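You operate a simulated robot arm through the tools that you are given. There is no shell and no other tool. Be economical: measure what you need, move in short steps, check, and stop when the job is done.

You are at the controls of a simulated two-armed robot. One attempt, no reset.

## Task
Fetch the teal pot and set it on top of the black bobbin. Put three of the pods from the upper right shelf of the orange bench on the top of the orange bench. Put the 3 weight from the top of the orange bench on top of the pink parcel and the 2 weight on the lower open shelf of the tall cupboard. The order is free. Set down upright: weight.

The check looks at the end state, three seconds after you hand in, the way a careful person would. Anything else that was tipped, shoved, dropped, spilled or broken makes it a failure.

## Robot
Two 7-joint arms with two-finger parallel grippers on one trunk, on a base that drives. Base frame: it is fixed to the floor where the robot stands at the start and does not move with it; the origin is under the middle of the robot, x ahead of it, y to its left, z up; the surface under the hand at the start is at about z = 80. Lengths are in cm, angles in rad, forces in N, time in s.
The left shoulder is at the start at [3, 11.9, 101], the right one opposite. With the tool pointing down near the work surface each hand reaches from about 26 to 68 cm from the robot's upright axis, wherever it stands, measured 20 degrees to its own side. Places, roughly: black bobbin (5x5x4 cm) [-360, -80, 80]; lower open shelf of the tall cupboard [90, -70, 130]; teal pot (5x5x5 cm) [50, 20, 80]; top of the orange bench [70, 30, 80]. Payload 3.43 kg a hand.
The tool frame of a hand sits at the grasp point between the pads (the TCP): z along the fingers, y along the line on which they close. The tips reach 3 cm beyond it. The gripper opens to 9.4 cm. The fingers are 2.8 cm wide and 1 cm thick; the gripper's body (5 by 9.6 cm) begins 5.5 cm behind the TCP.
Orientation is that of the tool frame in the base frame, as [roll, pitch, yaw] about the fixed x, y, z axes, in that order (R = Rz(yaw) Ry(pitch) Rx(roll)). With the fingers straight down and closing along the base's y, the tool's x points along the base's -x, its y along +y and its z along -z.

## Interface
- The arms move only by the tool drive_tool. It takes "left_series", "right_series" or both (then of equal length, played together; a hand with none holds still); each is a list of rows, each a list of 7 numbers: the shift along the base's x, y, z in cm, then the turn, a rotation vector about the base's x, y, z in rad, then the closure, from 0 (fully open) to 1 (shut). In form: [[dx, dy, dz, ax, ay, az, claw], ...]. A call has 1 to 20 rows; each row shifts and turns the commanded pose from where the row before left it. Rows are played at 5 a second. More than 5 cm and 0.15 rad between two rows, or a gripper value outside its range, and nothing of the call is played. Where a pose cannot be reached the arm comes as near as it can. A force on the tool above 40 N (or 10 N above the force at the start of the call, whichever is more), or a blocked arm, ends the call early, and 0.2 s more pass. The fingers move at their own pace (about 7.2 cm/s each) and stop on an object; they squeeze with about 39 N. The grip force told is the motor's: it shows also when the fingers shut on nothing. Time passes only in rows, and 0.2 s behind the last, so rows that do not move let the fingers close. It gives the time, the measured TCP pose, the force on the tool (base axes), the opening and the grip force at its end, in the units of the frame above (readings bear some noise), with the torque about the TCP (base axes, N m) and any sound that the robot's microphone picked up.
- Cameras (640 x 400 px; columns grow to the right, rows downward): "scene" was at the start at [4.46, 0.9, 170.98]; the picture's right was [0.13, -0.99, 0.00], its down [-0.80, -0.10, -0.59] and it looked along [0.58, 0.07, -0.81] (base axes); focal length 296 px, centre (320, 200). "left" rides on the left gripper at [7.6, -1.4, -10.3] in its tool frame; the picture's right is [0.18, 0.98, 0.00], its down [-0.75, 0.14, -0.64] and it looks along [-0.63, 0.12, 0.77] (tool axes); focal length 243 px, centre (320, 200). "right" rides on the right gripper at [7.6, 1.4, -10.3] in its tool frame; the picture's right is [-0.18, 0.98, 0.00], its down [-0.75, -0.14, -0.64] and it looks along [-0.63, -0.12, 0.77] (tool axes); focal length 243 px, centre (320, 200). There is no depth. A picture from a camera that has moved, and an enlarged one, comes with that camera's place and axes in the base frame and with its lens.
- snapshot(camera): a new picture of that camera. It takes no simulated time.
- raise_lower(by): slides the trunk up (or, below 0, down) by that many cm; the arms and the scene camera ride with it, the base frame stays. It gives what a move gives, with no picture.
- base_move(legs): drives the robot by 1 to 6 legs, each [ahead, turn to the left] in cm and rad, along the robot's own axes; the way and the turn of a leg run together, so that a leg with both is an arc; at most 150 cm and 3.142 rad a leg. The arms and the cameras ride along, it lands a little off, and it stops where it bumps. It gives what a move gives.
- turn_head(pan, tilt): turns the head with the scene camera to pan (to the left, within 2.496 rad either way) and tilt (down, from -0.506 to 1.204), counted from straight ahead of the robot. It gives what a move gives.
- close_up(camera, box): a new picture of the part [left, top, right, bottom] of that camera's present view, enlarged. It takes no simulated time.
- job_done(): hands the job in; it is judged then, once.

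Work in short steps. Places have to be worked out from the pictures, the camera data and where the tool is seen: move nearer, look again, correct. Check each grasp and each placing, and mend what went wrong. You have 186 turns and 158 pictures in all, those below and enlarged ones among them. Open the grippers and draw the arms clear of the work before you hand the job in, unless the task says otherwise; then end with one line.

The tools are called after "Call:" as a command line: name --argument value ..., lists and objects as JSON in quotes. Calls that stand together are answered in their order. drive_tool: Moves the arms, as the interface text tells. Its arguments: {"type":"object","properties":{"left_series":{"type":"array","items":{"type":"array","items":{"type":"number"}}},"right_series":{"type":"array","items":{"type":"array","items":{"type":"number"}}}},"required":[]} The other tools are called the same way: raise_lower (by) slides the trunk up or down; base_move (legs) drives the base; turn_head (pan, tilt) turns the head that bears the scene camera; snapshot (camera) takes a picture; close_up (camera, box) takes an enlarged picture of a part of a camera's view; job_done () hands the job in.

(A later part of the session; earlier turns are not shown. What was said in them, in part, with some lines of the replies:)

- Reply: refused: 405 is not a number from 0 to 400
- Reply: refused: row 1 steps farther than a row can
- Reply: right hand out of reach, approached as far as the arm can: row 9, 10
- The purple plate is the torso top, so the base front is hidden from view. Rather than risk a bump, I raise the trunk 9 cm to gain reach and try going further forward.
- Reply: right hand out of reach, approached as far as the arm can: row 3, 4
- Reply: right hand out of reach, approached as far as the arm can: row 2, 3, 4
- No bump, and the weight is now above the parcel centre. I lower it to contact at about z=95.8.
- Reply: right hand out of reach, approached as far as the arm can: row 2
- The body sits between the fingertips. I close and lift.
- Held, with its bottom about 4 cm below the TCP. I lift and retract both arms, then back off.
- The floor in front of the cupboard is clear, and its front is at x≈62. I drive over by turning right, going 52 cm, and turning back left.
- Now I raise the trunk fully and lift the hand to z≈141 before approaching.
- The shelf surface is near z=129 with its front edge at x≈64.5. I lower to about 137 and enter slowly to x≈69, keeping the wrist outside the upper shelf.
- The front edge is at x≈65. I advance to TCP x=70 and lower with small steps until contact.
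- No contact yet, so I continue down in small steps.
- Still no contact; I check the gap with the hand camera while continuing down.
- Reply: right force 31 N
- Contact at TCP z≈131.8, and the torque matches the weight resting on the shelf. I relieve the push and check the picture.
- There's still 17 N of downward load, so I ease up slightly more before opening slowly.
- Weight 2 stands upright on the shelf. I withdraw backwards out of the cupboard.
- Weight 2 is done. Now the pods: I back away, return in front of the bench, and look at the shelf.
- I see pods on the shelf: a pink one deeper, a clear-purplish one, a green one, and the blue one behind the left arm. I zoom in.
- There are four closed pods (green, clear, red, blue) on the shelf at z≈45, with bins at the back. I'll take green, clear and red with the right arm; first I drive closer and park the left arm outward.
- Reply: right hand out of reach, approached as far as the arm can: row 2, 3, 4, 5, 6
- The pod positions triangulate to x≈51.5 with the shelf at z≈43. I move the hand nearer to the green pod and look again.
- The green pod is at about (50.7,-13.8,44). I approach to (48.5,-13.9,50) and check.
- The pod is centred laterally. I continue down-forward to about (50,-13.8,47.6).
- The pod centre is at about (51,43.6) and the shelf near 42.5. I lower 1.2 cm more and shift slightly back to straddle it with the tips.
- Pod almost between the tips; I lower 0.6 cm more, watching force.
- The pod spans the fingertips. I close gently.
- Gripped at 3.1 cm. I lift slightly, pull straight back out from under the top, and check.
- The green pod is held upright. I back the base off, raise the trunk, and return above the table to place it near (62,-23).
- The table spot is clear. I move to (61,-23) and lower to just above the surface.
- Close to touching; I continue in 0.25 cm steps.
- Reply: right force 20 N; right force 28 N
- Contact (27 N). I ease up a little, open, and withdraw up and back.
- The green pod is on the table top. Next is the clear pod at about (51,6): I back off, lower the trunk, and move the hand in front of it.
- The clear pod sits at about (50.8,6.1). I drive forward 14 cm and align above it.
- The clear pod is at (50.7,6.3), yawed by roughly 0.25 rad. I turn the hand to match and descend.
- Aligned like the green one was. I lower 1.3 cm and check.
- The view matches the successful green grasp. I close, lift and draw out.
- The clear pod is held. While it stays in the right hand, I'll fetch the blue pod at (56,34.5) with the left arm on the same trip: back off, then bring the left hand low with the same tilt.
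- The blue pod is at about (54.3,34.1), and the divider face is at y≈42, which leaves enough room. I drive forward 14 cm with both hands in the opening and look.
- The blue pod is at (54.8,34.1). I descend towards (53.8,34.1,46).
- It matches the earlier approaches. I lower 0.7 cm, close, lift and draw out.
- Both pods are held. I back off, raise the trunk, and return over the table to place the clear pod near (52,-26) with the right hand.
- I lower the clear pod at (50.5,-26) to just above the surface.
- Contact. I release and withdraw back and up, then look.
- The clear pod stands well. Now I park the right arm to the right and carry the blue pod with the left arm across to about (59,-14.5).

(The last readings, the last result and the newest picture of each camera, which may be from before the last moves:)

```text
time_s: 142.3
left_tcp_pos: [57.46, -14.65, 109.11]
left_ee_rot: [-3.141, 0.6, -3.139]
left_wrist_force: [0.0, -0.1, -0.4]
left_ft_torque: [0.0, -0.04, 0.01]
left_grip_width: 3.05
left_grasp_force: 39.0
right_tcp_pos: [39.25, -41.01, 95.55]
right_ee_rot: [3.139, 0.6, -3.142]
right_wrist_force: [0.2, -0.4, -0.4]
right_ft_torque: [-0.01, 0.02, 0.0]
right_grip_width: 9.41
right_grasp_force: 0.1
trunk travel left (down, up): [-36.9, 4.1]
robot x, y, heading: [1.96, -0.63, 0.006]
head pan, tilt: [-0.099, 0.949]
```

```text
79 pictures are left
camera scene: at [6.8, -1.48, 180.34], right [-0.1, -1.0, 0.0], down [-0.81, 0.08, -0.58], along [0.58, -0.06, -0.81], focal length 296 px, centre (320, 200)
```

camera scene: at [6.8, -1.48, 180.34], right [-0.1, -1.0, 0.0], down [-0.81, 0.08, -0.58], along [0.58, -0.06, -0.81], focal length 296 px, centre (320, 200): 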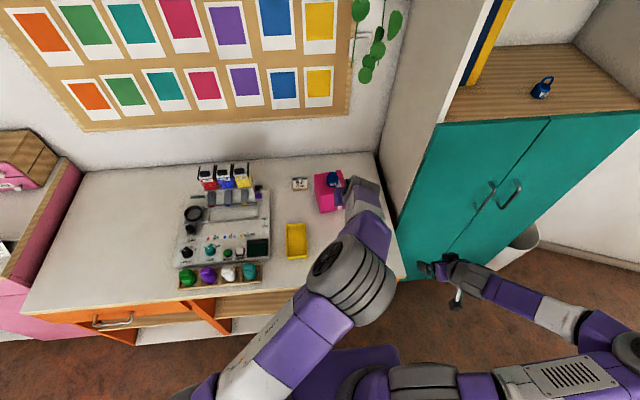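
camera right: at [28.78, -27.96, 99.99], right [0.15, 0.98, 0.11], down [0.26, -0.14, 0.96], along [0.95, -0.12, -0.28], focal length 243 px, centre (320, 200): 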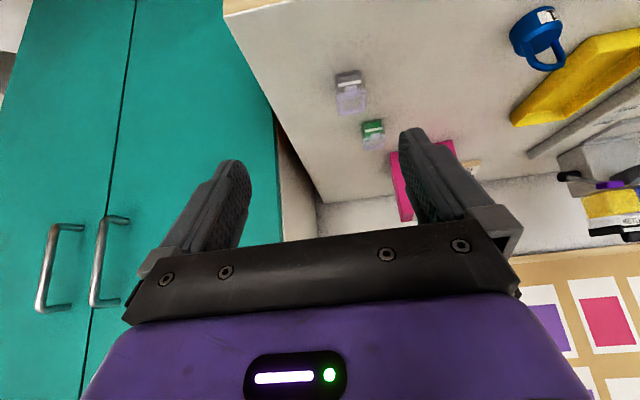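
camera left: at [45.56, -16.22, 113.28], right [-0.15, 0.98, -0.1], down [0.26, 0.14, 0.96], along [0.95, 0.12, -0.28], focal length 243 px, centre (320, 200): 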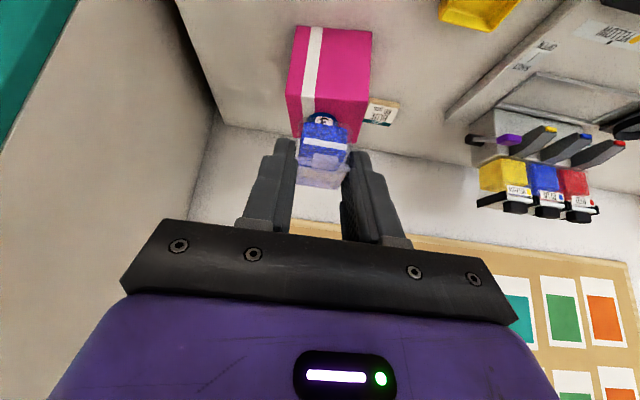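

The left arm is above the spot. I lower it to about z=95 and check the elbow and neighbours.

Call:
drive_tool --left_series '[[0.5, 0.2, -4.5, 0, 0, 0, 0.75], [0.5, 0, -4.5, 0, 0, 0, 0.75], [0, 0, -4.5, 0, 0, 0, 0.75], [0, 0, 0, 0, 0, 0, 0.75]]'

Call:
snapshot --camera "left"

Call:
snapshot --camera "scene"

Call:
snapshot --camera "right"

```text
time_s: 143.3
left_tcp_pos: [58.44, -14.16, 95.58]
left_ee_rot: [-3.14, 0.6, -3.14]
left_wrist_force: [-0.6, 0.2, 0.1]
left_ft_torque: [-0.02, 0.03, -0.01]
left_grip_width: 3.08
left_grasp_force: 38.7
right_tcp_pos: [39.37, -41.0, 95.53]
right_ee_rot: [-3.141, 0.602, -3.139]
right_wrist_force: [0.8, 0.1, 0.9]
right_ft_torque: [0.0, -0.03, 0.0]
right_grip_width: 9.4
right_grasp_force: 0.1
trunk travel left (down, up): [-36.9, 4.1]
robot x, y, heading: [2.61, -0.73, -0.001]
head pan, tilt: [-0.099, 0.949]
```

```text
78 pictures are left
camera left: at [46.45, -15.66, 99.66], right [-0.15, 0.98, -0.11], down [0.26, 0.14, 0.96], along [0.95, 0.12, -0.28], focal length 243 px, centre (320, 200)
```

left: 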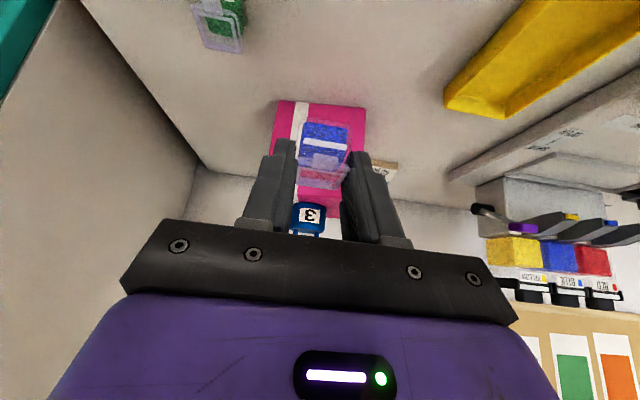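

```text
77 pictures are left
camera scene: at [6.67, -1.38, 180.35], right [-0.1, -1.0, 0.0], down [-0.81, 0.08, -0.58], along [0.58, -0.06, -0.81], focal length 296 px, centre (320, 200)
```

scene: 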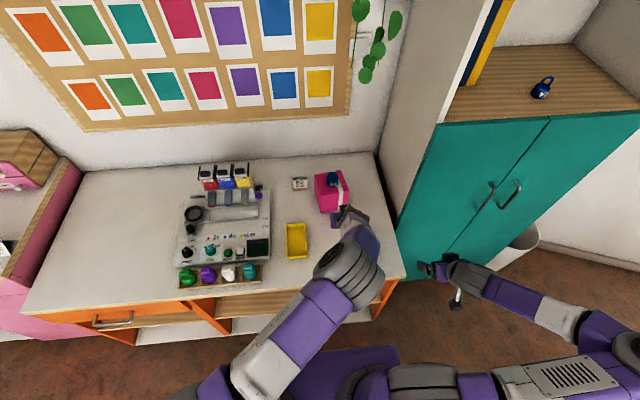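

```text
76 pictures are left
camera right: at [27.02, -39.72, 99.69], right [0.15, 0.98, 0.1], down [0.26, -0.14, 0.96], along [0.95, -0.12, -0.28], focal length 243 px, centre (320, 200)
```

right: 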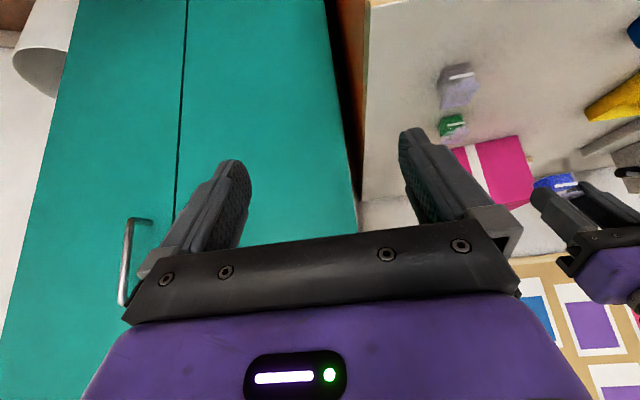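

The elbow is still high (z≈124) and the neighbours are clear. I lower the blue pod to the surface.

Call:
drive_tool --left_series '[[0, -0.4, -4.5, 0, 0, 0, 0.75], [0, 0, -4.5, 0, 0, 0, 0.75], [0, 0, -2, 0, 0, 0, 0.75], [0, 0, -0.4, 0, 0, 0, 0.75], [0, 0, 0, 0, 0, 0, 0.75]]'

Call:
drive_tool --left_series '[[0, 0, -0.3, 0, 0, 0, 0.75], [0, 0, 0, 0, 0, 0, 0.75]]'

```text
time_s: 144.5
left_tcp_pos: [58.51, -14.7, 84.21]
left_ee_rot: [-3.141, 0.603, -3.14]
left_wrist_force: [-0.6, -0.1, 2.1]
left_ft_torque: [0.04, -0.06, 0.02]
left_grip_width: 3.08
left_grasp_force: 38.9
right_tcp_pos: [39.15, -40.92, 95.47]
right_ee_rot: [-3.14, 0.602, -3.14]
right_wrist_force: [-0.2, 0.0, 0.5]
right_ft_torque: [-0.01, 0.05, -0.03]
right_grip_width: 9.41
right_grasp_force: 0.1
trunk travel left (down, up): [-36.9, 4.1]
robot x, y, heading: [2.53, -0.49, 0.007]
head pan, tilt: [-0.099, 0.949]
```

```text
time_s: 145.1
left_tcp_pos: [58.55, -14.67, 84.04]
left_ee_rot: [-3.138, 0.604, -3.138]
left_wrist_force: [-2.8, 1.7, 15.9]
left_ft_torque: [0.05, -0.07, 0.04]
left_grip_width: 3.1
left_grasp_force: 39.1
right_tcp_pos: [39.07, -41.01, 95.63]
right_ee_rot: [-3.141, 0.601, -3.14]
right_wrist_force: [0.0, -0.1, 0.3]
right_ft_torque: [0.0, -0.03, -0.01]
right_grip_width: 9.41
right_grasp_force: 0.1
trunk travel left (down, up): [-36.9, 4.1]
robot x, y, heading: [2.32, -0.57, 0.001]
head pan, tilt: [-0.099, 0.949]
```

Contact. I open only partway, to stay clear of the green pod, then withdraw up and back.

Call:
drive_tool --left_series '[[0, 0, 0, 0, 0, 0, 0.55], [0, 0, 0, 0, 0, 0, 0.35], [0, 0, 0, 0, 0, 0, 0.35], [-1.5, 0, 3, 0, 0, 0, 0.35], [-2, 0, 4, 0, 0, 0, 0.35], [-2, 0, 4, 0, 0, 0, 0.35], [-1, 2, 4, 0, 0, 0, 0.35]]'

Call:
snapshot --camera "left"

```text
time_s: 146.7
left_tcp_pos: [52.14, -12.49, 99.16]
left_ee_rot: [-3.14, 0.6, -3.14]
left_wrist_force: [0.0, -0.3, 0.2]
left_ft_torque: [0.01, -0.02, 0.0]
left_grip_width: 6.12
left_grasp_force: 0.1
right_tcp_pos: [39.26, -40.95, 95.51]
right_ee_rot: [-3.142, 0.6, -3.141]
right_wrist_force: [-1.4, -0.1, -0.6]
right_ft_torque: [-0.02, -0.03, -0.04]
right_grip_width: 9.39
right_grasp_force: 0.1
trunk travel left (down, up): [-36.9, 4.1]
robot x, y, heading: [2.3, -0.42, 0.001]
head pan, tilt: [-0.099, 0.949]
```

```text
75 pictures are left
camera left: at [40.05, -13.97, 103.21], right [-0.15, 0.98, -0.11], down [0.26, 0.14, 0.96], along [0.95, 0.12, -0.28], focal length 243 px, centre (320, 200)
```

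left: 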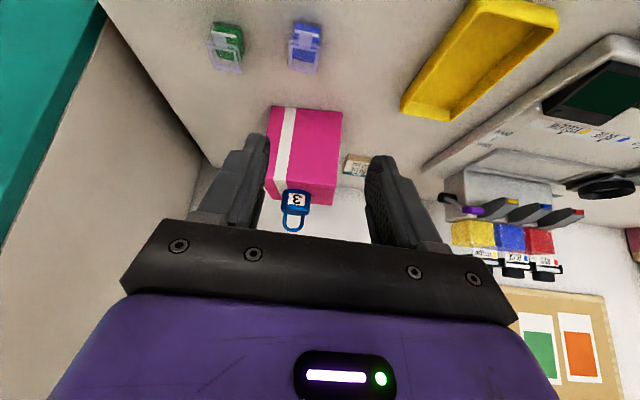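

All three pods stand on the table top. Next is the teal pot at about (48.5,19): I straighten the left hand and move above it.

Call:
drive_tool --left_series '[[-0.5, 4, 2, 0, 0.12, 0, 0.35], [-0.5, 4, 2, 0, 0.12, 0, 0.35], [-0.5, 4, 2, 0, 0.12, 0, 0.35], [-0.5, 4, 0, 0, 0.12, 0, 0.35], [-0.5, 4, 0, 0, 0.12, 0, 0.35], [-0.5, 4, 0, 0, 0, 0, 0.3], [-0.5, 4, 0, 0, 0, 0, 0.3], [0, 3.5, 0, 0, 0, 0, 0.3]]'

Call:
snapshot --camera "left"

Call:
close_up --camera "scene" --box '[160, 210, 400, 360]'

```text
time_s: 148.5
left_tcp_pos: [48.57, 19.2, 104.94]
left_ee_rot: [-3.141, 0.0, -3.139]
left_wrist_force: [-0.5, -0.6, 0.2]
left_ft_torque: [-0.06, 0.0, -0.01]
left_grip_width: 6.57
left_grasp_force: 0.2
right_tcp_pos: [39.28, -40.89, 95.55]
right_ee_rot: [3.14, 0.598, -3.14]
right_wrist_force: [0.4, 0.8, 1.0]
right_ft_torque: [-0.03, 0.0, 0.01]
right_grip_width: 9.42
right_grasp_force: 0.0
trunk travel left (down, up): [-36.9, 4.1]
robot x, y, heading: [2.22, -0.42, 0.002]
head pan, tilt: [-0.099, 0.949]
```

```text
74 pictures are left
camera left: at [40.93, 17.75, 115.22], right [-0.19, 0.98, 0.0], down [0.75, 0.14, 0.64], along [0.63, 0.12, -0.77], focal length 243 px, centre (320, 200)
```

left: 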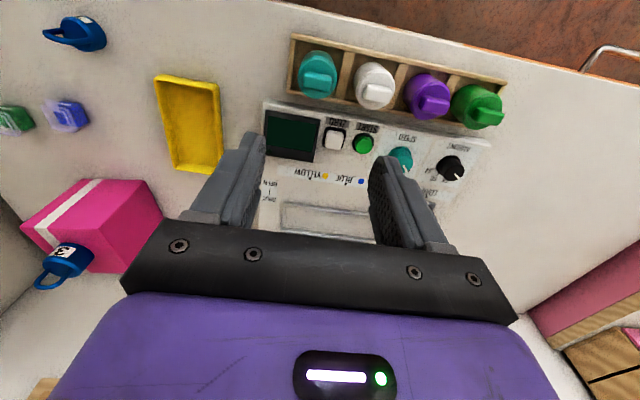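

```text
2.67 times, centred on (280, 285) of scene
camera zoom: at [6.7, -1.26, 180.35], right [-0.1, -1.0, 0.0], down [-0.81, 0.08, -0.58], along [0.58, -0.06, -0.81], focal length 788 px, centre (427, -27)
```

zoom: 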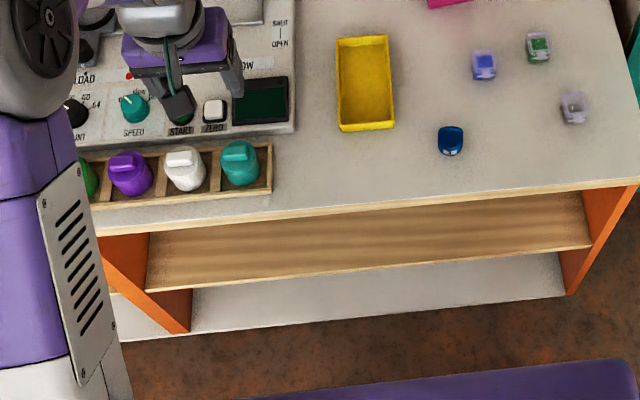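

The pot is at (48,18.8) in the rack's end slot. I lower to z≈94 to see the slot walls' height.

Call:
drive_tool --left_series '[[-0.3, -0.2, -4, 0, 0, 0, 0.3], [-0.2, -0.2, -4, 0, 0, 0, 0.3], [0, 0, -4, 0, 0, 0, 0.3], [0, 0, 0, 0, 0, 0, 0.3]]'

Call:
close_up --camera "left" --box '[200, 20, 520, 220]'

Call:
close_up --camera "scene" --box '[170, 240, 290, 315]'

```text
time_s: 149.5
left_tcp_pos: [48.1, 18.51, 92.84]
left_ee_rot: [3.141, 0.0, -3.137]
left_wrist_force: [0.2, -0.5, -0.4]
left_ft_torque: [-0.01, -0.04, 0.0]
left_grip_width: 6.58
left_grasp_force: 0.0
right_tcp_pos: [39.23, -41.0, 95.49]
right_ee_rot: [-3.141, 0.599, -3.14]
right_wrist_force: [0.0, -0.4, -0.2]
right_ft_torque: [0.04, -0.01, -0.02]
right_grip_width: 9.39
right_grasp_force: 0.0
trunk travel left (down, up): [-36.9, 4.1]
robot x, y, heading: [1.97, -0.56, 0.003]
head pan, tilt: [-0.099, 0.949]
```

```text
2.00 times, centred on (360, 120) of left
camera zoom: at [40.36, 17.05, 103.04], right [-0.19, 0.98, 0.0], down [0.75, 0.14, 0.64], along [0.63, 0.12, -0.77], focal length 485 px, centre (240, 360)
```

zoom: 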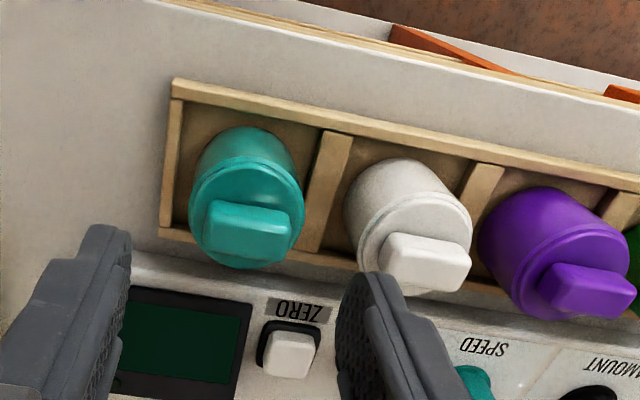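

```text
5.33 times, centred on (230, 278) of scene
camera zoom: at [6.64, -1.41, 180.35], right [-0.1, -1.0, 0.0], down [-0.81, 0.08, -0.58], along [0.58, -0.06, -0.81], focal length 1577 px, centre (800, -213)
```

zoom: 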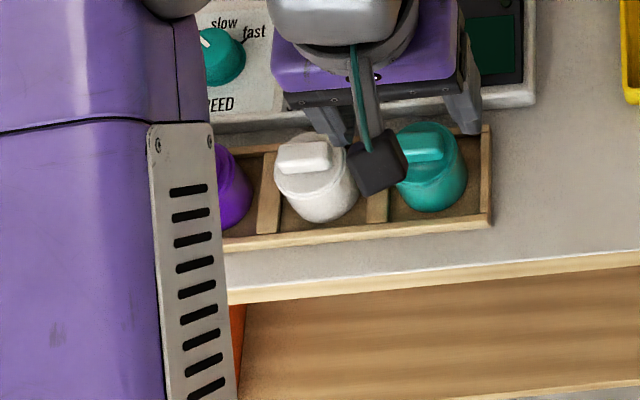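

The rack walls are low (about 1 cm). I centre and lower so the tips stay above the slats (TCP z≈84.8).

Call:
drive_tool --left_series '[[-0.2, 0.2, -3, 0, 0, 0, 0.3], [0, 0, -3, 0, 0, 0, 0.3], [0, 0, -1.5, 0, 0, 0, 0.3], [0, 0, -0.5, 0, 0, 0, 0.3], [0, 0, 0, 0, 0, 0, 0.3]]'

Call:
close_up --camera "left" --box '[160, 60, 480, 260]'

```text
time_s: 150.7
left_tcp_pos: [47.75, 18.72, 84.93]
left_ee_rot: [-3.14, 0.0, -3.139]
left_wrist_force: [0.2, 0.9, 1.4]
left_ft_torque: [-0.04, 0.01, 0.0]
left_grip_width: 6.59
left_grasp_force: 0.1
right_tcp_pos: [39.21, -41.07, 95.59]
right_ee_rot: [3.14, 0.6, -3.139]
right_wrist_force: [0.0, -0.4, 0.4]
right_ft_torque: [-0.04, 0.01, 0.01]
right_grip_width: 9.4
right_grasp_force: 0.0
trunk travel left (down, up): [-36.9, 4.1]
robot x, y, heading: [2.17, -0.57, 0.002]
head pan, tilt: [-0.099, 0.949]
```

```text
2.00 times, centred on (320, 160) of left
camera zoom: at [40.16, 17.18, 95.08], right [-0.19, 0.98, 0.0], down [0.75, 0.14, 0.64], along [0.63, 0.12, -0.77], focal length 485 px, centre (320, 280)
```

zoom: 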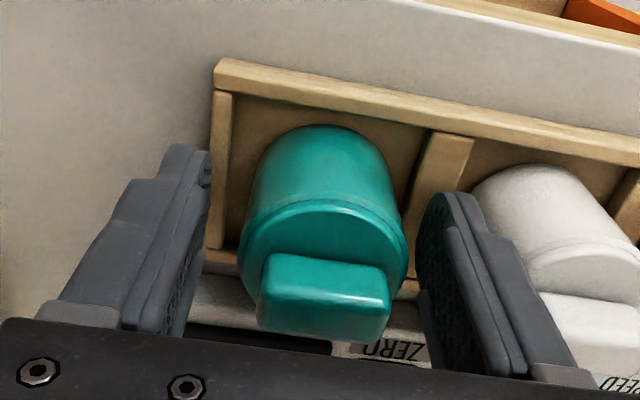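

The pot is slightly toward the +y finger. I shift 0.3 cm, close, and lift.

Call:
drive_tool --left_series '[[0.1, 0.3, -0.2, 0, 0, 0, 0.3], [0, 0, 0, 0, 0, 0, 0.45], [0, 0, 0, 0, 0, 0, 0.8], [0, 0, 0, 0, 0, 0, 0.8], [0, 0, 1, 0, 0, 0, 0.8], [0, 0, 2, 0, 0, 0, 0.8]]'

Call:
snapshot --camera "left"

```text
time_s: 152.1
left_tcp_pos: [47.84, 18.95, 87.82]
left_ee_rot: [3.141, 0.0, -3.14]
left_wrist_force: [-0.6, 0.1, -1.0]
left_ft_torque: [0.01, 0.0, -0.01]
left_grip_width: 4.51
left_grasp_force: 39.0
right_tcp_pos: [39.19, -41.02, 95.46]
right_ee_rot: [-3.141, 0.6, -3.141]
right_wrist_force: [-0.6, 0.5, -0.8]
right_ft_torque: [0.01, 0.03, 0.0]
right_grip_width: 9.43
right_grasp_force: 0.0
trunk travel left (down, up): [-36.9, 4.1]
robot x, y, heading: [2.47, -0.59, -0.002]
head pan, tilt: [-0.099, 0.949]
```

```text
69 pictures are left
camera left: at [40.24, 17.48, 97.96], right [-0.19, 0.98, 0.0], down [0.75, 0.14, 0.64], along [0.63, 0.12, -0.77], focal length 243 px, centre (320, 200)
```

left: 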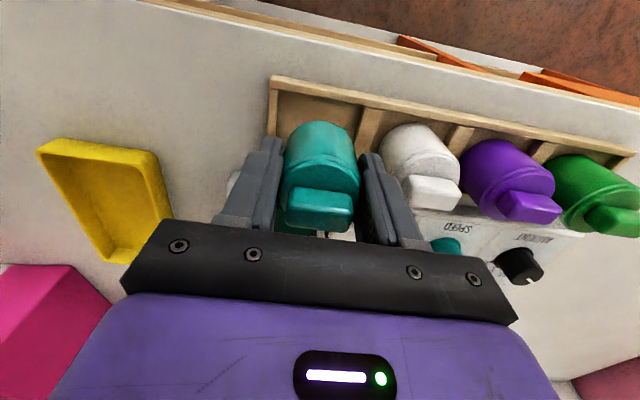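

The pot is held (4.5 cm wide). I raise it, tuck both arms in, back away, and check the scene.

Call:
drive_tool --left_series '[[0, 0, 4, 0, 0, 0, 0.8], [0, 0, 4, 0, 0, 0, 0.8], [0, 0, 4, 0, 0, 0, 0.8], [0, 0, 4, 0, 0, 0, 0.8], [-4, 0, 2, 0, 0, 0, 0.8], [-4, 0, 0, 0, 0, 0, 0.8]]' --right_series '[[0, 2, 4, 0, 0.1, 0, 0], [0, 2, 4, 0, 0.1, 0, 0], [0, 2, 4, 0, 0.1, 0, 0], [0, 2, 2, 0, 0.1, 0, 0], [0, 2, 0, 0, 0.1, 0, 0], [0, 2, 0, 0, 0.1, 0, 0]]'

Call:
base_move --legs '[[-27, 0]]'

Call:
turn_head --pan 0.0 --tilt 0.7

Call:
close_up --camera "scene" --box '[100, 60, 500, 310]'

Call:
turn_head --pan 1.8 --tilt 0.6

Call:
snapshot --camera "scene"

```text
time_s: 153.5
left_tcp_pos: [39.73, 19.08, 105.85]
left_ee_rot: [-3.141, 0.001, -3.139]
left_wrist_force: [-0.4, 0.7, -0.4]
left_ft_torque: [-0.02, -0.02, 0.04]
left_grip_width: 4.5
left_grasp_force: 39.0
right_tcp_pos: [39.03, -28.96, 109.59]
right_ee_rot: [-3.141, -0.003, -3.14]
right_wrist_force: [0.3, 0.8, -0.2]
right_ft_torque: [-0.02, 0.02, 0.02]
right_grip_width: 9.41
right_grasp_force: 0.0
trunk travel left (down, up): [-36.9, 4.1]
robot x, y, heading: [2.13, -0.9, 0.002]
head pan, tilt: [-0.099, 0.949]
```

```text
time_s: 155.4
left_tcp_pos: [12.92, 18.99, 105.77]
left_ee_rot: [-3.142, 0.0, 3.137]
left_wrist_force: [-0.4, 0.0, -1.2]
left_ft_torque: [0.01, -0.02, 0.01]
left_grip_width: 4.53
left_grasp_force: 39.0
right_tcp_pos: [11.86, -29.11, 109.73]
right_ee_rot: [3.138, 0.002, 3.138]
right_wrist_force: [0.6, -0.2, 0.8]
right_ft_torque: [-0.01, 0.0, 0.04]
right_grip_width: 9.41
right_grasp_force: 0.0
trunk travel left (down, up): [-36.9, 4.1]
robot x, y, heading: [-24.88, -0.58, -0.004]
head pan, tilt: [-0.099, 0.949]
```

```text
time_s: 156.2
left_tcp_pos: [12.9, 18.97, 105.86]
left_ee_rot: [3.141, 0.001, 3.139]
left_wrist_force: [0.5, 0.1, -0.5]
left_ft_torque: [-0.02, 0.02, -0.01]
left_grip_width: 4.46
left_grasp_force: 39.7
right_tcp_pos: [12.11, -29.08, 109.74]
right_ee_rot: [3.14, 0.0, 3.137]
right_wrist_force: [-0.2, -0.3, -0.3]
right_ft_torque: [0.01, -0.03, 0.01]
right_grip_width: 9.42
right_grasp_force: 0.0
trunk travel left (down, up): [-36.9, 4.1]
robot x, y, heading: [-24.82, -0.42, -0.005]
head pan, tilt: [0.0, 0.7]
```

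```text
1.60 times, centred on (300, 185) of scene
camera zoom: at [-19.02, -0.68, 182.32], right [0.0, -1.0, 0.0], down [-0.64, 0.0, -0.76], along [0.76, 0.0, -0.64], focal length 473 px, centre (352, 224)
```

zoom: 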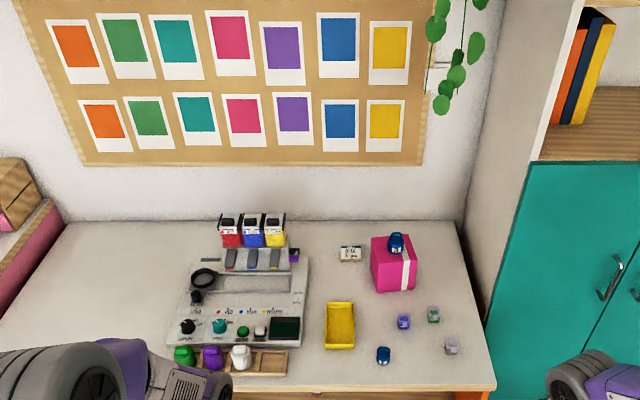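

```text
time_s: 158.0
left_tcp_pos: [12.89, 18.91, 105.78]
left_ee_rot: [3.141, 0.001, 3.139]
left_wrist_force: [-0.2, 0.1, -0.4]
left_ft_torque: [-0.02, -0.01, 0.01]
left_grip_width: 4.54
left_grasp_force: 39.2
right_tcp_pos: [12.04, -29.21, 109.7]
right_ee_rot: [3.139, -0.001, 3.137]
right_wrist_force: [0.4, 0.3, -0.3]
right_ft_torque: [-0.02, 0.01, 0.03]
right_grip_width: 9.41
right_grasp_force: 0.2
trunk travel left (down, up): [-36.9, 4.1]
robot x, y, heading: [-24.62, -0.62, -0.004]
head pan, tilt: [1.799, 0.6]
```

```text
67 pictures are left
camera scene: at [-29.51, 7.96, 183.19], right [0.97, 0.22, 0.0], down [0.13, -0.55, -0.83], along [-0.18, 0.8, -0.56], focal length 296 px, centre (320, 200)
```

scene: 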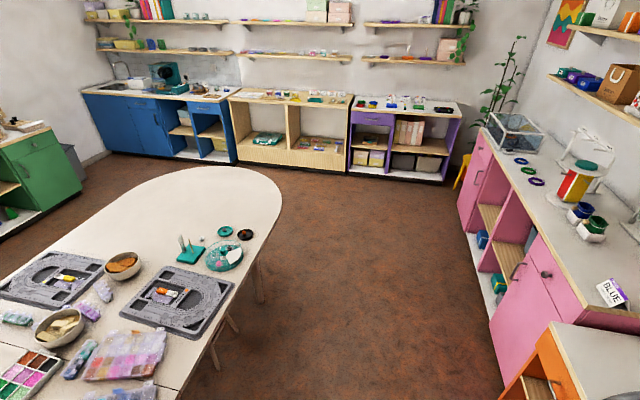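

All bench placements look right, and the left-hand corridor is clear. The table spans x −85 to about −210 with its end at y≈190, so I drive around that end, first along y to about 255.

Call:
base_move --legs '[[0, 1.575], [130, 0], [125, 0]]'

Call:
turn_head --pan 1.3 --tilt 0.5

Call:
snapshot --camera "scene"

```text
time_s: 174.3
left_tcp_pos: [-53.93, 290.92, 105.71]
left_ee_rot: [-3.141, 0.0, -1.531]
left_wrist_force: [0.6, -0.1, -0.4]
left_ft_torque: [0.01, 0.04, -0.02]
left_grip_width: 4.51
left_grasp_force: 38.6
right_tcp_pos: [-5.84, 292.01, 109.66]
right_ee_rot: [3.14, 0.0, -1.53]
right_wrist_force: [0.1, -0.3, -0.5]
right_ft_torque: [0.0, 0.0, 0.0]
right_grip_width: 9.41
right_grasp_force: 0.1
trunk travel left (down, up): [-36.9, 4.1]
robot x, y, heading: [-32.3, 254.09, 1.612]
head pan, tilt: [1.799, 0.6]
```

```text
time_s: 175.2
left_tcp_pos: [-53.83, 290.88, 105.77]
left_ee_rot: [3.141, 0.002, -1.532]
left_wrist_force: [-0.4, 0.0, -0.5]
left_ft_torque: [-0.03, 0.0, 0.01]
left_grip_width: 4.52
left_grasp_force: 39.3
right_tcp_pos: [-5.8, 292.04, 109.67]
right_ee_rot: [3.139, 0.001, -1.531]
right_wrist_force: [0.0, 1.1, 0.0]
right_ft_torque: [0.04, 0.0, -0.02]
right_grip_width: 9.4
right_grasp_force: 0.1
trunk travel left (down, up): [-36.9, 4.1]
robot x, y, heading: [-32.71, 254.02, 1.615]
head pan, tilt: [1.3, 0.499]
```

```text
66 pictures are left
camera scene: at [-41.23, 253.15, 184.1], right [0.23, 0.97, 0.0], down [0.47, -0.11, -0.88], along [-0.85, 0.2, -0.48], focal length 296 px, centre (320, 200)
```

scene: 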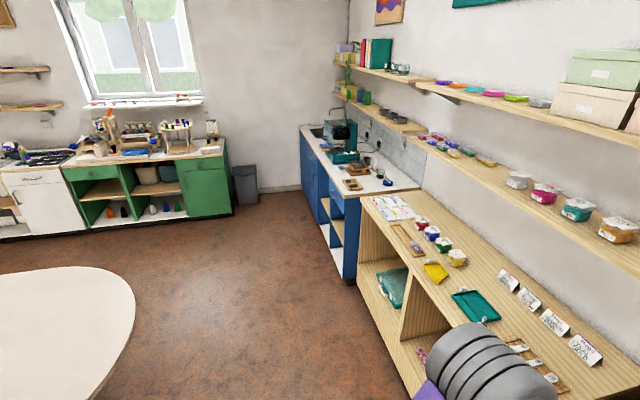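

The way is clear: benches at y≥326, table end at 192. I turn to face −x and drive 240 cm.

Call:
base_move --legs '[[0, 1.53], [120, 0], [120, 0]]'

Call:
turn_head --pan 1.0 --tilt 0.5

Call:
snapshot --camera "scene"

```text
time_s: 190.8
left_tcp_pos: [-312.42, 228.99, 105.86]
left_ee_rot: [3.141, -0.002, 0.022]
left_wrist_force: [-0.2, 0.0, -0.1]
left_ft_torque: [0.01, -0.01, 0.01]
left_grip_width: 4.49
left_grasp_force: 38.7
right_tcp_pos: [-312.7, 277.06, 109.72]
right_ee_rot: [3.139, 0.0, 0.022]
right_wrist_force: [-0.4, 0.4, 1.2]
right_ft_torque: [0.01, 0.02, -0.01]
right_grip_width: 9.42
right_grasp_force: 0.0
trunk travel left (down, up): [-36.9, 4.1]
robot x, y, heading: [-275.49, 249.83, -3.12]
head pan, tilt: [1.3, 0.499]
```

```text
time_s: 191.6
left_tcp_pos: [-312.41, 228.91, 105.82]
left_ee_rot: [3.141, 0.0, 0.023]
left_wrist_force: [0.6, -0.1, -0.2]
left_ft_torque: [-0.01, -0.02, 0.05]
left_grip_width: 4.52
left_grasp_force: 38.8
right_tcp_pos: [-312.68, 277.08, 109.73]
right_ee_rot: [3.139, 0.001, 0.024]
right_wrist_force: [-0.1, 1.0, 0.7]
right_ft_torque: [0.02, -0.02, -0.03]
right_grip_width: 9.39
right_grasp_force: 0.1
trunk travel left (down, up): [-36.9, 4.1]
robot x, y, heading: [-275.42, 249.35, -3.12]
head pan, tilt: [1.0, 0.499]
```

```text
65 pictures are left
camera scene: at [-276.73, 241.8, 184.1], right [-0.85, 0.52, 0.0], down [0.25, 0.41, -0.88], along [-0.46, -0.75, -0.48], focal length 296 px, centre (320, 200)
```

scene: 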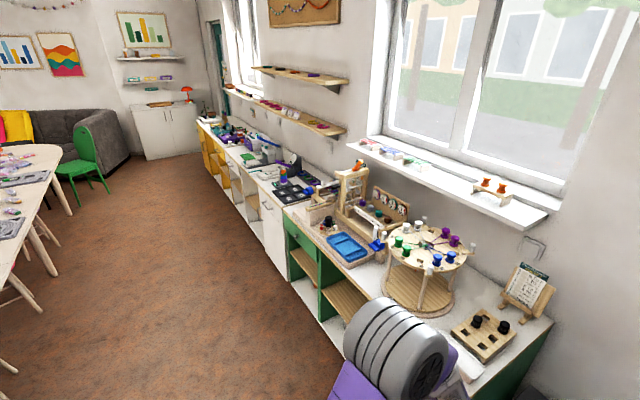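

The corridor runs between the table edge (x≈−205) and the benches (x≈−344), so I'm centred at −275. I turn left and drive down it in two stages.

Call:
base_move --legs '[[0, 1.549], [110, 0], [100, 0]]'

Call:
turn_head --pan -0.7 --tilt 0.6

Call:
snapshot --camera "scene"

```text
time_s: 205.8
left_tcp_pos: [-256.32, 2.3, 105.82]
left_ee_rot: [3.141, 0.0, 1.568]
left_wrist_force: [0.3, 0.0, -0.5]
left_ft_torque: [-0.01, 0.0, 0.0]
left_grip_width: 4.5
left_grasp_force: 39.0
right_tcp_pos: [-304.44, 3.18, 109.63]
right_ee_rot: [3.141, 0.0, 1.567]
right_wrist_force: [-1.0, 0.2, 0.2]
right_ft_torque: [0.0, 0.0, -0.04]
right_grip_width: 9.4
right_grasp_force: 0.0
trunk travel left (down, up): [-36.9, 4.1]
robot x, y, heading: [-275.3, 39.59, -1.566]
head pan, tilt: [1.0, 0.499]
```

```text
time_s: 207.5
left_tcp_pos: [-256.4, 2.19, 105.81]
left_ee_rot: [3.14, 0.0, 1.568]
left_wrist_force: [-0.3, 0.0, 0.1]
left_ft_torque: [0.01, 0.01, -0.02]
left_grip_width: 4.51
left_grasp_force: 38.8
right_tcp_pos: [-304.55, 3.2, 109.68]
right_ee_rot: [3.14, -0.001, 1.567]
right_wrist_force: [0.5, -0.3, -0.3]
right_ft_torque: [0.0, 0.0, 0.01]
right_grip_width: 9.39
right_grasp_force: 0.1
trunk travel left (down, up): [-36.9, 4.1]
robot x, y, heading: [-276.01, 39.97, -1.573]
head pan, tilt: [-0.7, 0.6]
```

```text
64 pictures are left
camera scene: at [-281.4, 36.09, 183.19], right [-0.76, 0.65, 0.0], down [0.36, 0.43, -0.83], along [-0.53, -0.63, -0.56], focal length 296 px, centre (320, 200)
```

scene: 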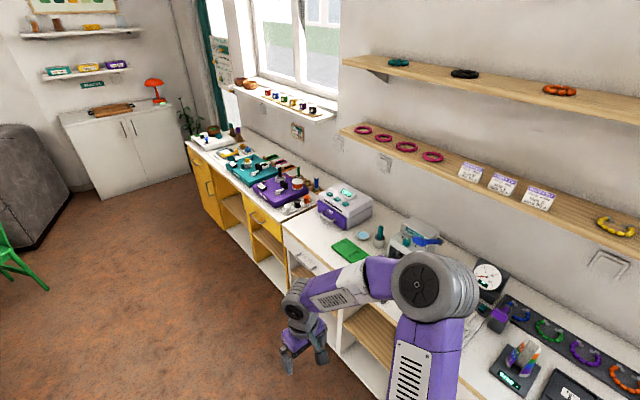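

The bobbin should project to about pixel (293,210), around the end of the yellow bench. I zoom in there.

Call:
close_up --camera "scene" --box '[230, 140, 390, 240]'

```text
4.00 times, centred on (310, 190) of scene
camera zoom: at [-281.4, 36.09, 183.19], right [-0.76, 0.65, 0.0], down [0.36, 0.43, -0.83], along [-0.53, -0.63, -0.56], focal length 1182 px, centre (360, 240)
```

zoom: 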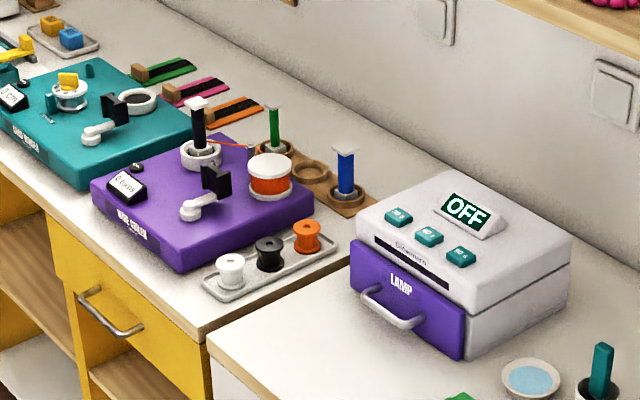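

The black bobbin is the middle one in the small tray (white, black, orange), at about (−364,−83.5). I drive on to y≈−67, turn to face the bench, and look closely.

Call:
base_move --legs '[[106, 0], [0, -1.571], [18, 0]]'

Call:
turn_head --pan 0.2 --tilt 0.8

Call:
snapshot --camera "scene"

Call:
snapshot --camera "left"

```text
time_s: 217.9
left_tcp_pos: [-332.41, -85.51, 105.76]
left_ee_rot: [-3.141, 0.002, -0.008]
left_wrist_force: [0.2, 0.7, -1.3]
left_ft_torque: [0.02, -0.01, 0.04]
left_grip_width: 4.49
left_grasp_force: 39.5
right_tcp_pos: [-331.22, -37.36, 109.78]
right_ee_rot: [3.141, 0.001, -0.009]
right_wrist_force: [-0.1, 0.0, 0.5]
right_ft_torque: [-0.02, -0.02, 0.04]
right_grip_width: 9.41
right_grasp_force: 0.1
trunk travel left (down, up): [-36.9, 4.1]
robot x, y, heading: [-294.19, -66.02, 3.135]
head pan, tilt: [-0.7, 0.6]
```

```text
time_s: 219.1
left_tcp_pos: [-332.46, -85.31, 105.81]
left_ee_rot: [-3.141, -0.001, -0.009]
left_wrist_force: [-0.3, 0.0, -0.8]
left_ft_torque: [-0.01, 0.04, -0.03]
left_grip_width: 4.54
left_grasp_force: 38.9
right_tcp_pos: [-331.21, -37.3, 109.68]
right_ee_rot: [3.14, 0.001, -0.009]
right_wrist_force: [0.3, 0.2, 0.2]
right_ft_torque: [0.05, -0.02, 0.0]
right_grip_width: 9.39
right_grasp_force: 0.1
trunk travel left (down, up): [-36.9, 4.1]
robot x, y, heading: [-294.5, -65.95, 3.133]
head pan, tilt: [0.201, 0.799]
```

```text
62 pictures are left
camera scene: at [-299.41, -67.69, 181.5], right [-0.19, 0.98, 0.0], down [0.7, 0.14, -0.7], along [-0.68, -0.13, -0.72], focal length 296 px, centre (320, 200)
```

scene: 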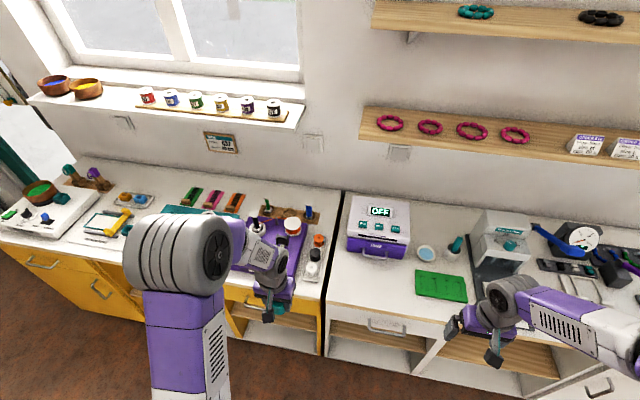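

```text
61 pictures are left
camera left: at [-324.84, -84.16, 116.01], right [0.18, -0.98, 0.0], down [-0.76, -0.13, 0.64], along [-0.63, -0.11, -0.77], focal length 243 px, centre (320, 200)
```

left: 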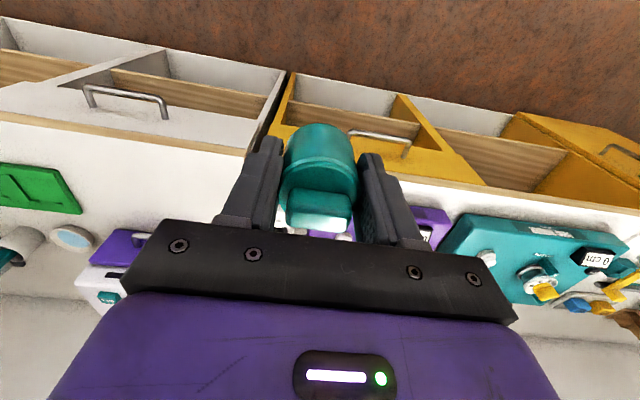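

The tray with bobbins is visible beside the winder. I zoom in on it.

Call:
close_up --camera "scene" --box '[240, 195, 368, 275]'

Call:
snapshot --camera "right"

```text
5.00 times, centred on (304, 235) of scene
camera zoom: at [-299.41, -67.69, 181.5], right [-0.19, 0.98, 0.0], down [0.7, 0.14, -0.7], along [-0.68, -0.13, -0.72], focal length 1478 px, centre (400, 25)
```

zoom: 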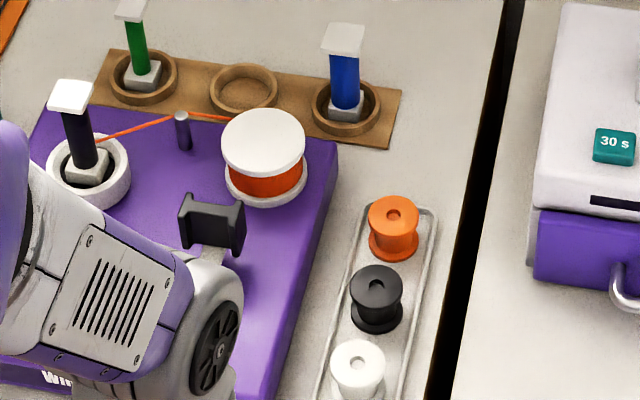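

```text
59 pictures are left
camera right: at [-323.77, -38.95, 119.92], right [-0.19, -0.98, 0.0], down [-0.75, 0.15, 0.64], along [-0.63, 0.12, -0.77], focal length 243 px, centre (320, 200)
```

right: 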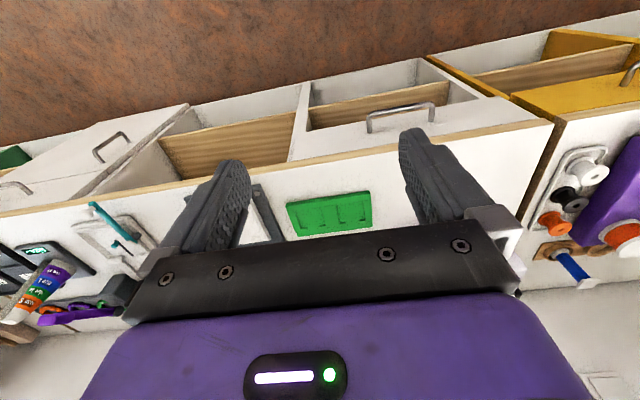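

The black bobbin is at (−364.2,−82.2) with its top near z=84, and the winder edge is 5 cm to its side. I drive 12 cm closer and bring the pot above it.

Call:
base_move --legs '[[12, 0.008]]'

Call:
drive_tool --left_series '[[-4, 0.7, 0, 0, 0, 0, 0.8], [-4, 0.7, 0, 0, 0, 0, 0.8], [-4, 0.7, 0, 0, 0, 0, 0.8], [-4, 0.7, 0, 0, 0, 0, 0.8], [-3, 0.3, -1, 0, 0, 0, 0.8], [0, 0, 0, 0, 0, 0, 0.8]]'

Call:
snapshot --camera "left"

Call:
snapshot --camera "scene"

```text
time_s: 220.3
left_tcp_pos: [-344.14, -85.6, 105.83]
left_ee_rot: [3.141, -0.001, 0.0]
left_wrist_force: [-0.2, 0.5, -0.8]
left_ft_torque: [0.03, -0.02, -0.05]
left_grip_width: 4.52
left_grasp_force: 38.7
right_tcp_pos: [-343.35, -37.49, 109.73]
right_ee_rot: [3.141, 0.0, -0.002]
right_wrist_force: [-1.4, -0.9, 0.2]
right_ft_torque: [-0.03, -0.01, -0.01]
right_grip_width: 9.42
right_grasp_force: 0.1
trunk travel left (down, up): [-36.9, 4.1]
robot x, y, heading: [-306.74, -65.85, 3.138]
head pan, tilt: [0.201, 0.799]
```

```text
time_s: 221.7
left_tcp_pos: [-363.36, -82.55, 104.89]
left_ee_rot: [3.141, 0.0, -0.002]
left_wrist_force: [1.1, 0.6, -0.1]
left_ft_torque: [0.03, 0.0, 0.03]
left_grip_width: 4.53
left_grasp_force: 39.7
right_tcp_pos: [-343.18, -37.47, 109.66]
right_ee_rot: [-3.141, -0.001, 0.0]
right_wrist_force: [0.0, 0.1, 0.0]
right_ft_torque: [0.01, 0.05, 0.01]
right_grip_width: 9.41
right_grasp_force: 0.1
trunk travel left (down, up): [-36.9, 4.1]
robot x, y, heading: [-306.34, -65.52, 3.141]
head pan, tilt: [0.201, 0.799]
```

```text
58 pictures are left
camera left: at [-355.56, -81.15, 115.05], right [0.18, -0.98, 0.0], down [-0.75, -0.14, 0.64], along [-0.63, -0.12, -0.77], focal length 243 px, centre (320, 200)
```

left: 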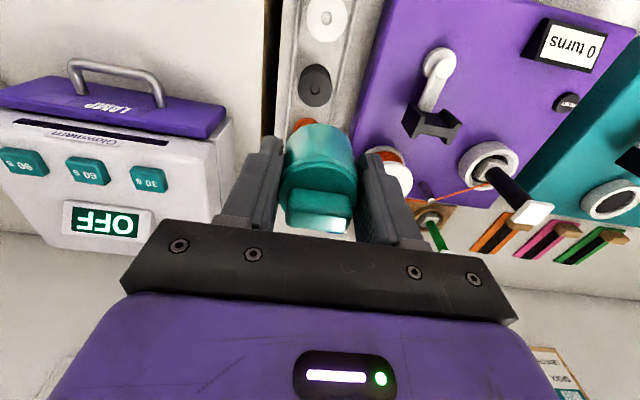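

```text
57 pictures are left
camera scene: at [-311.11, -67.67, 181.51], right [-0.2, 0.98, 0.0], down [0.7, 0.14, -0.7], along [-0.68, -0.14, -0.72], focal length 296 px, centre (320, 200)
```

scene: 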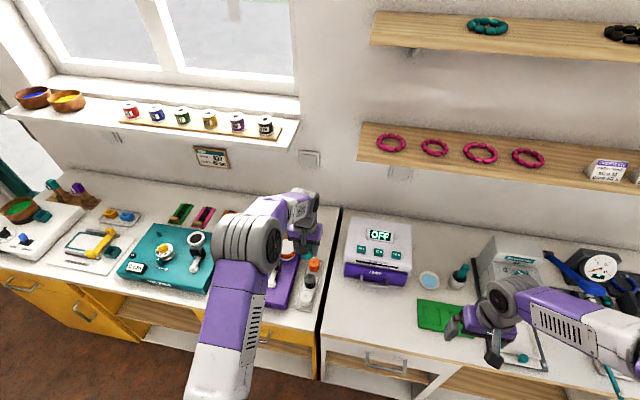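

The left camera confirms the bobbin at (−363.8,−82.2). I centre and descend to TCP z≈91.

Call:
drive_tool --left_series '[[-0.4, 0.3, -4, 0, 0, 0, 0.8], [0, 0, -4, 0, 0, 0, 0.8], [0, 0, -4, 0, 0, 0, 0.8], [0, 0, -1.9, 0, 0, 0, 0.8], [0, 0, 0, 0, 0, 0, 0.8]]'

Call:
snapshot --camera "left"

Call:
close_up --camera "scene" --box '[240, 200, 368, 280]'

```text
time_s: 222.9
left_tcp_pos: [-363.59, -82.25, 90.73]
left_ee_rot: [3.141, -0.002, -0.001]
left_wrist_force: [-0.2, 0.2, 0.0]
left_ft_torque: [0.03, 0.0, 0.01]
left_grip_width: 4.51
left_grasp_force: 39.0
right_tcp_pos: [-343.18, -37.5, 109.68]
right_ee_rot: [-3.14, -0.001, -0.001]
right_wrist_force: [0.1, -1.0, 0.3]
right_ft_torque: [0.0, 0.01, -0.01]
right_grip_width: 9.38
right_grasp_force: 0.1
trunk travel left (down, up): [-36.9, 4.1]
robot x, y, heading: [-306.81, -65.9, 3.138]
head pan, tilt: [0.201, 0.799]
```

```text
56 pictures are left
camera left: at [-355.87, -80.85, 100.95], right [0.18, -0.98, 0.0], down [-0.75, -0.14, 0.64], along [-0.63, -0.12, -0.77], focal length 243 px, centre (320, 200)
```

left: 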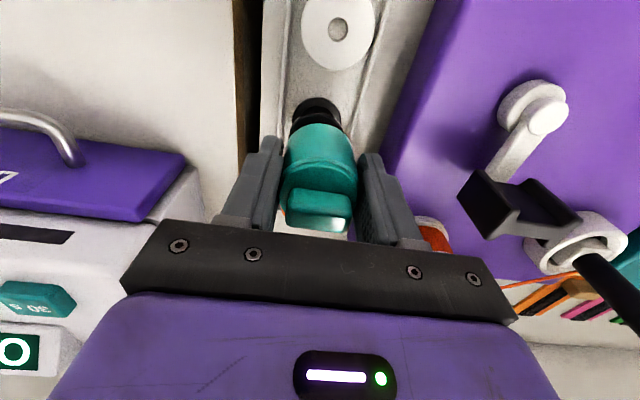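

```text
5.00 times, centred on (304, 240) of scene
camera zoom: at [-311.2, -67.67, 181.5], right [-0.2, 0.98, 0.0], down [0.7, 0.14, -0.7], along [-0.68, -0.14, -0.72], focal length 1478 px, centre (400, 0)
```

zoom: 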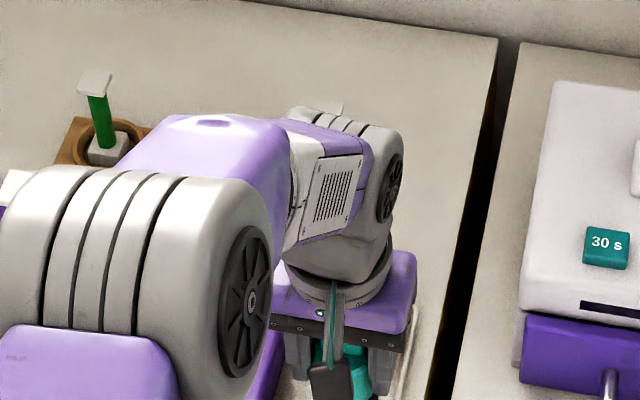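

The pot and bobbin are aligned within a few millimetres. I lower in small steps until contact.

Call:
drive_tool --left_series '[[0, 0, -1, 0, 0, 0, 0.8], [0, 0, -0.7, 0, 0, 0, 0.8], [0, 0, 0, 0, 0, 0, 0.8]]'

Call:
drive_tool --left_series '[[0, 0, -0.3, 0, 0, 0, 0.8], [0, 0, 0, 0, 0, 0, 0.8]]'

Call:
drive_tool --left_series '[[0, 0, -0.3, 0, 0, 0, 0.8], [0, 0, 0, 0, 0, 0, 0.8]]'

```text
time_s: 223.7
left_tcp_pos: [-363.37, -82.18, 89.09]
left_ee_rot: [3.141, 0.0, -0.001]
left_wrist_force: [-0.3, -0.1, -0.1]
left_ft_torque: [-0.03, 0.0, -0.01]
left_grip_width: 4.49
left_grasp_force: 39.2
right_tcp_pos: [-343.33, -37.48, 109.71]
right_ee_rot: [3.141, 0.0, -0.003]
right_wrist_force: [-0.5, 0.5, 0.1]
right_ft_torque: [0.02, 0.04, 0.02]
right_grip_width: 9.36
right_grasp_force: 0.1
trunk travel left (down, up): [-36.9, 4.1]
robot x, y, heading: [-306.73, -66.12, 3.141]
head pan, tilt: [0.201, 0.799]
```

```text
time_s: 224.3
left_tcp_pos: [-363.54, -82.23, 88.85]
left_ee_rot: [3.141, 0.0, -0.002]
left_wrist_force: [0.0, 0.2, -1.0]
left_ft_torque: [0.0, -0.02, 0.0]
left_grip_width: 4.51
left_grasp_force: 38.9
right_tcp_pos: [-343.23, -37.57, 109.58]
right_ee_rot: [-3.14, 0.001, -0.002]
right_wrist_force: [-0.6, -0.6, -0.2]
right_ft_torque: [-0.01, 0.01, 0.01]
right_grip_width: 9.37
right_grasp_force: 0.1
trunk travel left (down, up): [-36.9, 4.1]
robot x, y, heading: [-306.38, -66.14, 3.137]
head pan, tilt: [0.201, 0.799]
```

```text
time_s: 224.9
left_tcp_pos: [-363.6, -82.24, 88.65]
left_ee_rot: [-3.14, 0.001, -0.001]
left_wrist_force: [0.4, -0.7, 4.8]
left_ft_torque: [-0.02, -0.02, 0.02]
left_grip_width: 4.5
left_grasp_force: 38.9
right_tcp_pos: [-343.23, -37.38, 109.71]
right_ee_rot: [3.138, -0.001, -0.003]
right_wrist_force: [0.3, 0.0, 0.2]
right_ft_torque: [-0.02, 0.02, -0.02]
right_grip_width: 9.41
right_grasp_force: 0.0
trunk travel left (down, up): [-36.9, 4.1]
robot x, y, heading: [-306.47, -66.16, 3.141]
head pan, tilt: [0.201, 0.799]
```

Contact at z=88.65 with little torque. One look before releasing.

Call:
close_up --camera "left" --box '[200, 50, 440, 200]'

```text
2.67 times, centred on (320, 125) of left
camera zoom: at [-355.89, -80.88, 98.87], right [0.18, -0.98, 0.0], down [-0.75, -0.14, 0.64], along [-0.63, -0.12, -0.77], focal length 647 px, centre (320, 400)
```

zoom: 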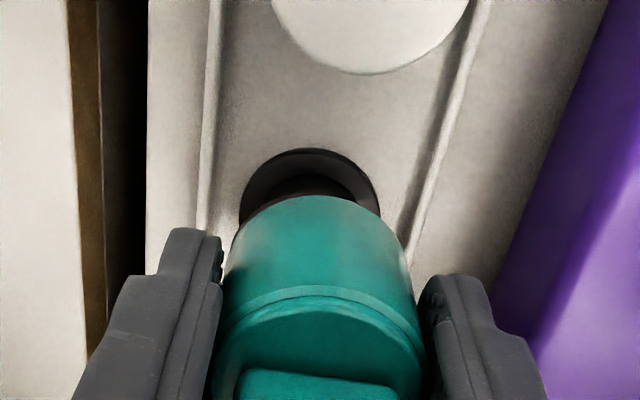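

Pot and bobbin are concentric. I open partway, keeping clear of the winder, and rise straight up.

Call:
drive_tool --left_series '[[0, 0, 0, 0, 0, 0, 0.48], [0, 0, 0, 0, 0, 0, 0.4], [0, 0, 0, 0, 0, 0, 0.38], [0, 0, 0, 0, 0, 0, 0.38], [0, 0, 2, 0, 0, 0, 0.38], [0, 0, 4, 0, 0, 0, 0.38], [0, 0, 5, 0, 0, 0, 0.38]]'

Call:
snapshot --camera "left"

```text
time_s: 226.5
left_tcp_pos: [-363.28, -82.17, 99.34]
left_ee_rot: [-3.141, 0.001, -0.003]
left_wrist_force: [0.0, 0.3, -0.3]
left_ft_torque: [0.03, 0.04, -0.01]
left_grip_width: 5.83
left_grasp_force: 0.0
right_tcp_pos: [-343.26, -37.53, 109.76]
right_ee_rot: [-3.141, -0.001, -0.003]
right_wrist_force: [-0.5, 0.1, 0.6]
right_ft_torque: [0.01, 0.0, -0.02]
right_grip_width: 9.4
right_grasp_force: 0.1
trunk travel left (down, up): [-36.9, 4.1]
robot x, y, heading: [-306.12, -66.2, 3.137]
head pan, tilt: [0.201, 0.799]
```

```text
53 pictures are left
camera left: at [-355.67, -80.88, 109.64], right [0.18, -0.98, 0.0], down [-0.75, -0.14, 0.64], along [-0.63, -0.12, -0.77], focal length 243 px, centre (320, 200)
```

left: 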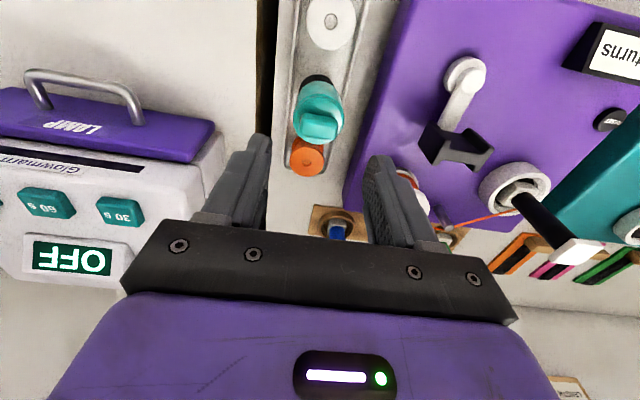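

The pot stands on the black bobbin. I raise the hand, retract the arms, open the gripper fully, and check with the scene camera.

Call:
drive_tool --left_series '[[0, 0, 5, 0, 0, 0, 0.38], [0, 0, 5, 0, 0, 0, 0.38], [4, -1, 0, 0, 0, 0, 0.38], [4, -1, 0, 0, 0, 0, 0], [4, 0, 0, 0, 0, 0, 0], [4, 0, 0, 0, 0, 0, 0]]'

Call:
base_move --legs '[[-20, 0]]'

Call:
close_up --camera "scene" --box '[240, 190, 400, 290]'

```text
time_s: 227.9
left_tcp_pos: [-347.58, -84.56, 109.87]
left_ee_rot: [3.14, 0.002, -0.002]
left_wrist_force: [0.2, 0.0, 0.0]
left_ft_torque: [-0.02, 0.0, -0.01]
left_grip_width: 9.4
left_grasp_force: 0.0
right_tcp_pos: [-343.14, -37.49, 109.68]
right_ee_rot: [3.141, 0.0, -0.003]
right_wrist_force: [0.1, 0.3, 0.1]
right_ft_torque: [0.01, 0.0, -0.01]
right_grip_width: 9.38
right_grasp_force: 0.1
trunk travel left (down, up): [-36.9, 4.1]
robot x, y, heading: [-306.24, -66.2, 3.138]
head pan, tilt: [0.201, 0.799]
```

```text
time_s: 229.5
left_tcp_pos: [-327.8, -84.36, 109.85]
left_ee_rot: [3.141, 0.001, -0.001]
left_wrist_force: [-0.2, -0.4, 0.2]
left_ft_torque: [-0.04, 0.0, 0.0]
left_grip_width: 9.41
left_grasp_force: 0.1
right_tcp_pos: [-323.22, -37.59, 109.56]
right_ee_rot: [3.139, 0.001, -0.003]
right_wrist_force: [-0.4, -0.2, 0.7]
right_ft_torque: [-0.01, 0.01, 0.0]
right_grip_width: 9.41
right_grasp_force: 0.1
trunk travel left (down, up): [-36.9, 4.1]
robot x, y, heading: [-286.56, -66.17, 3.141]
head pan, tilt: [0.201, 0.799]
```

```text
4.00 times, centred on (320, 240) of scene
camera zoom: at [-291.17, -67.7, 181.5], right [-0.2, 0.98, 0.0], down [0.7, 0.14, -0.7], along [-0.68, -0.14, -0.72], focal length 1182 px, centre (320, 40)
```

zoom: 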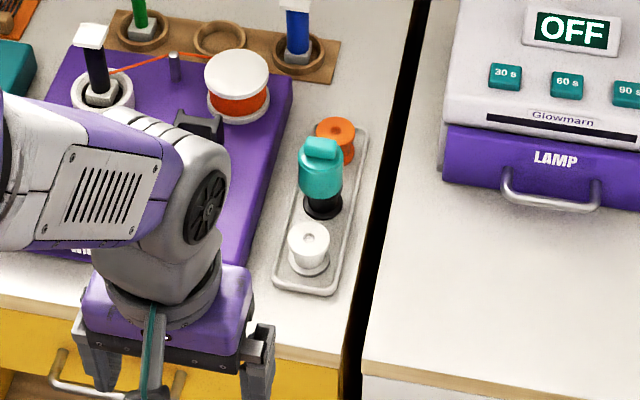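

The pot stands upright on the black bobbin, the neighbouring bobbins are undisturbed, the other placements were confirmed earlier, and both arms are clear with grippers open. I hand in.

Call:
job_done

```text
The job is handed in.
```

I handed the job in with everything in place: the teal pot is on the black bobbin, and three pods (green, clear and blue) are on top of the orange bench. The 3 weight stands upright on the pink parcel and the 2 weight upright on the cupboard's lower shelf.
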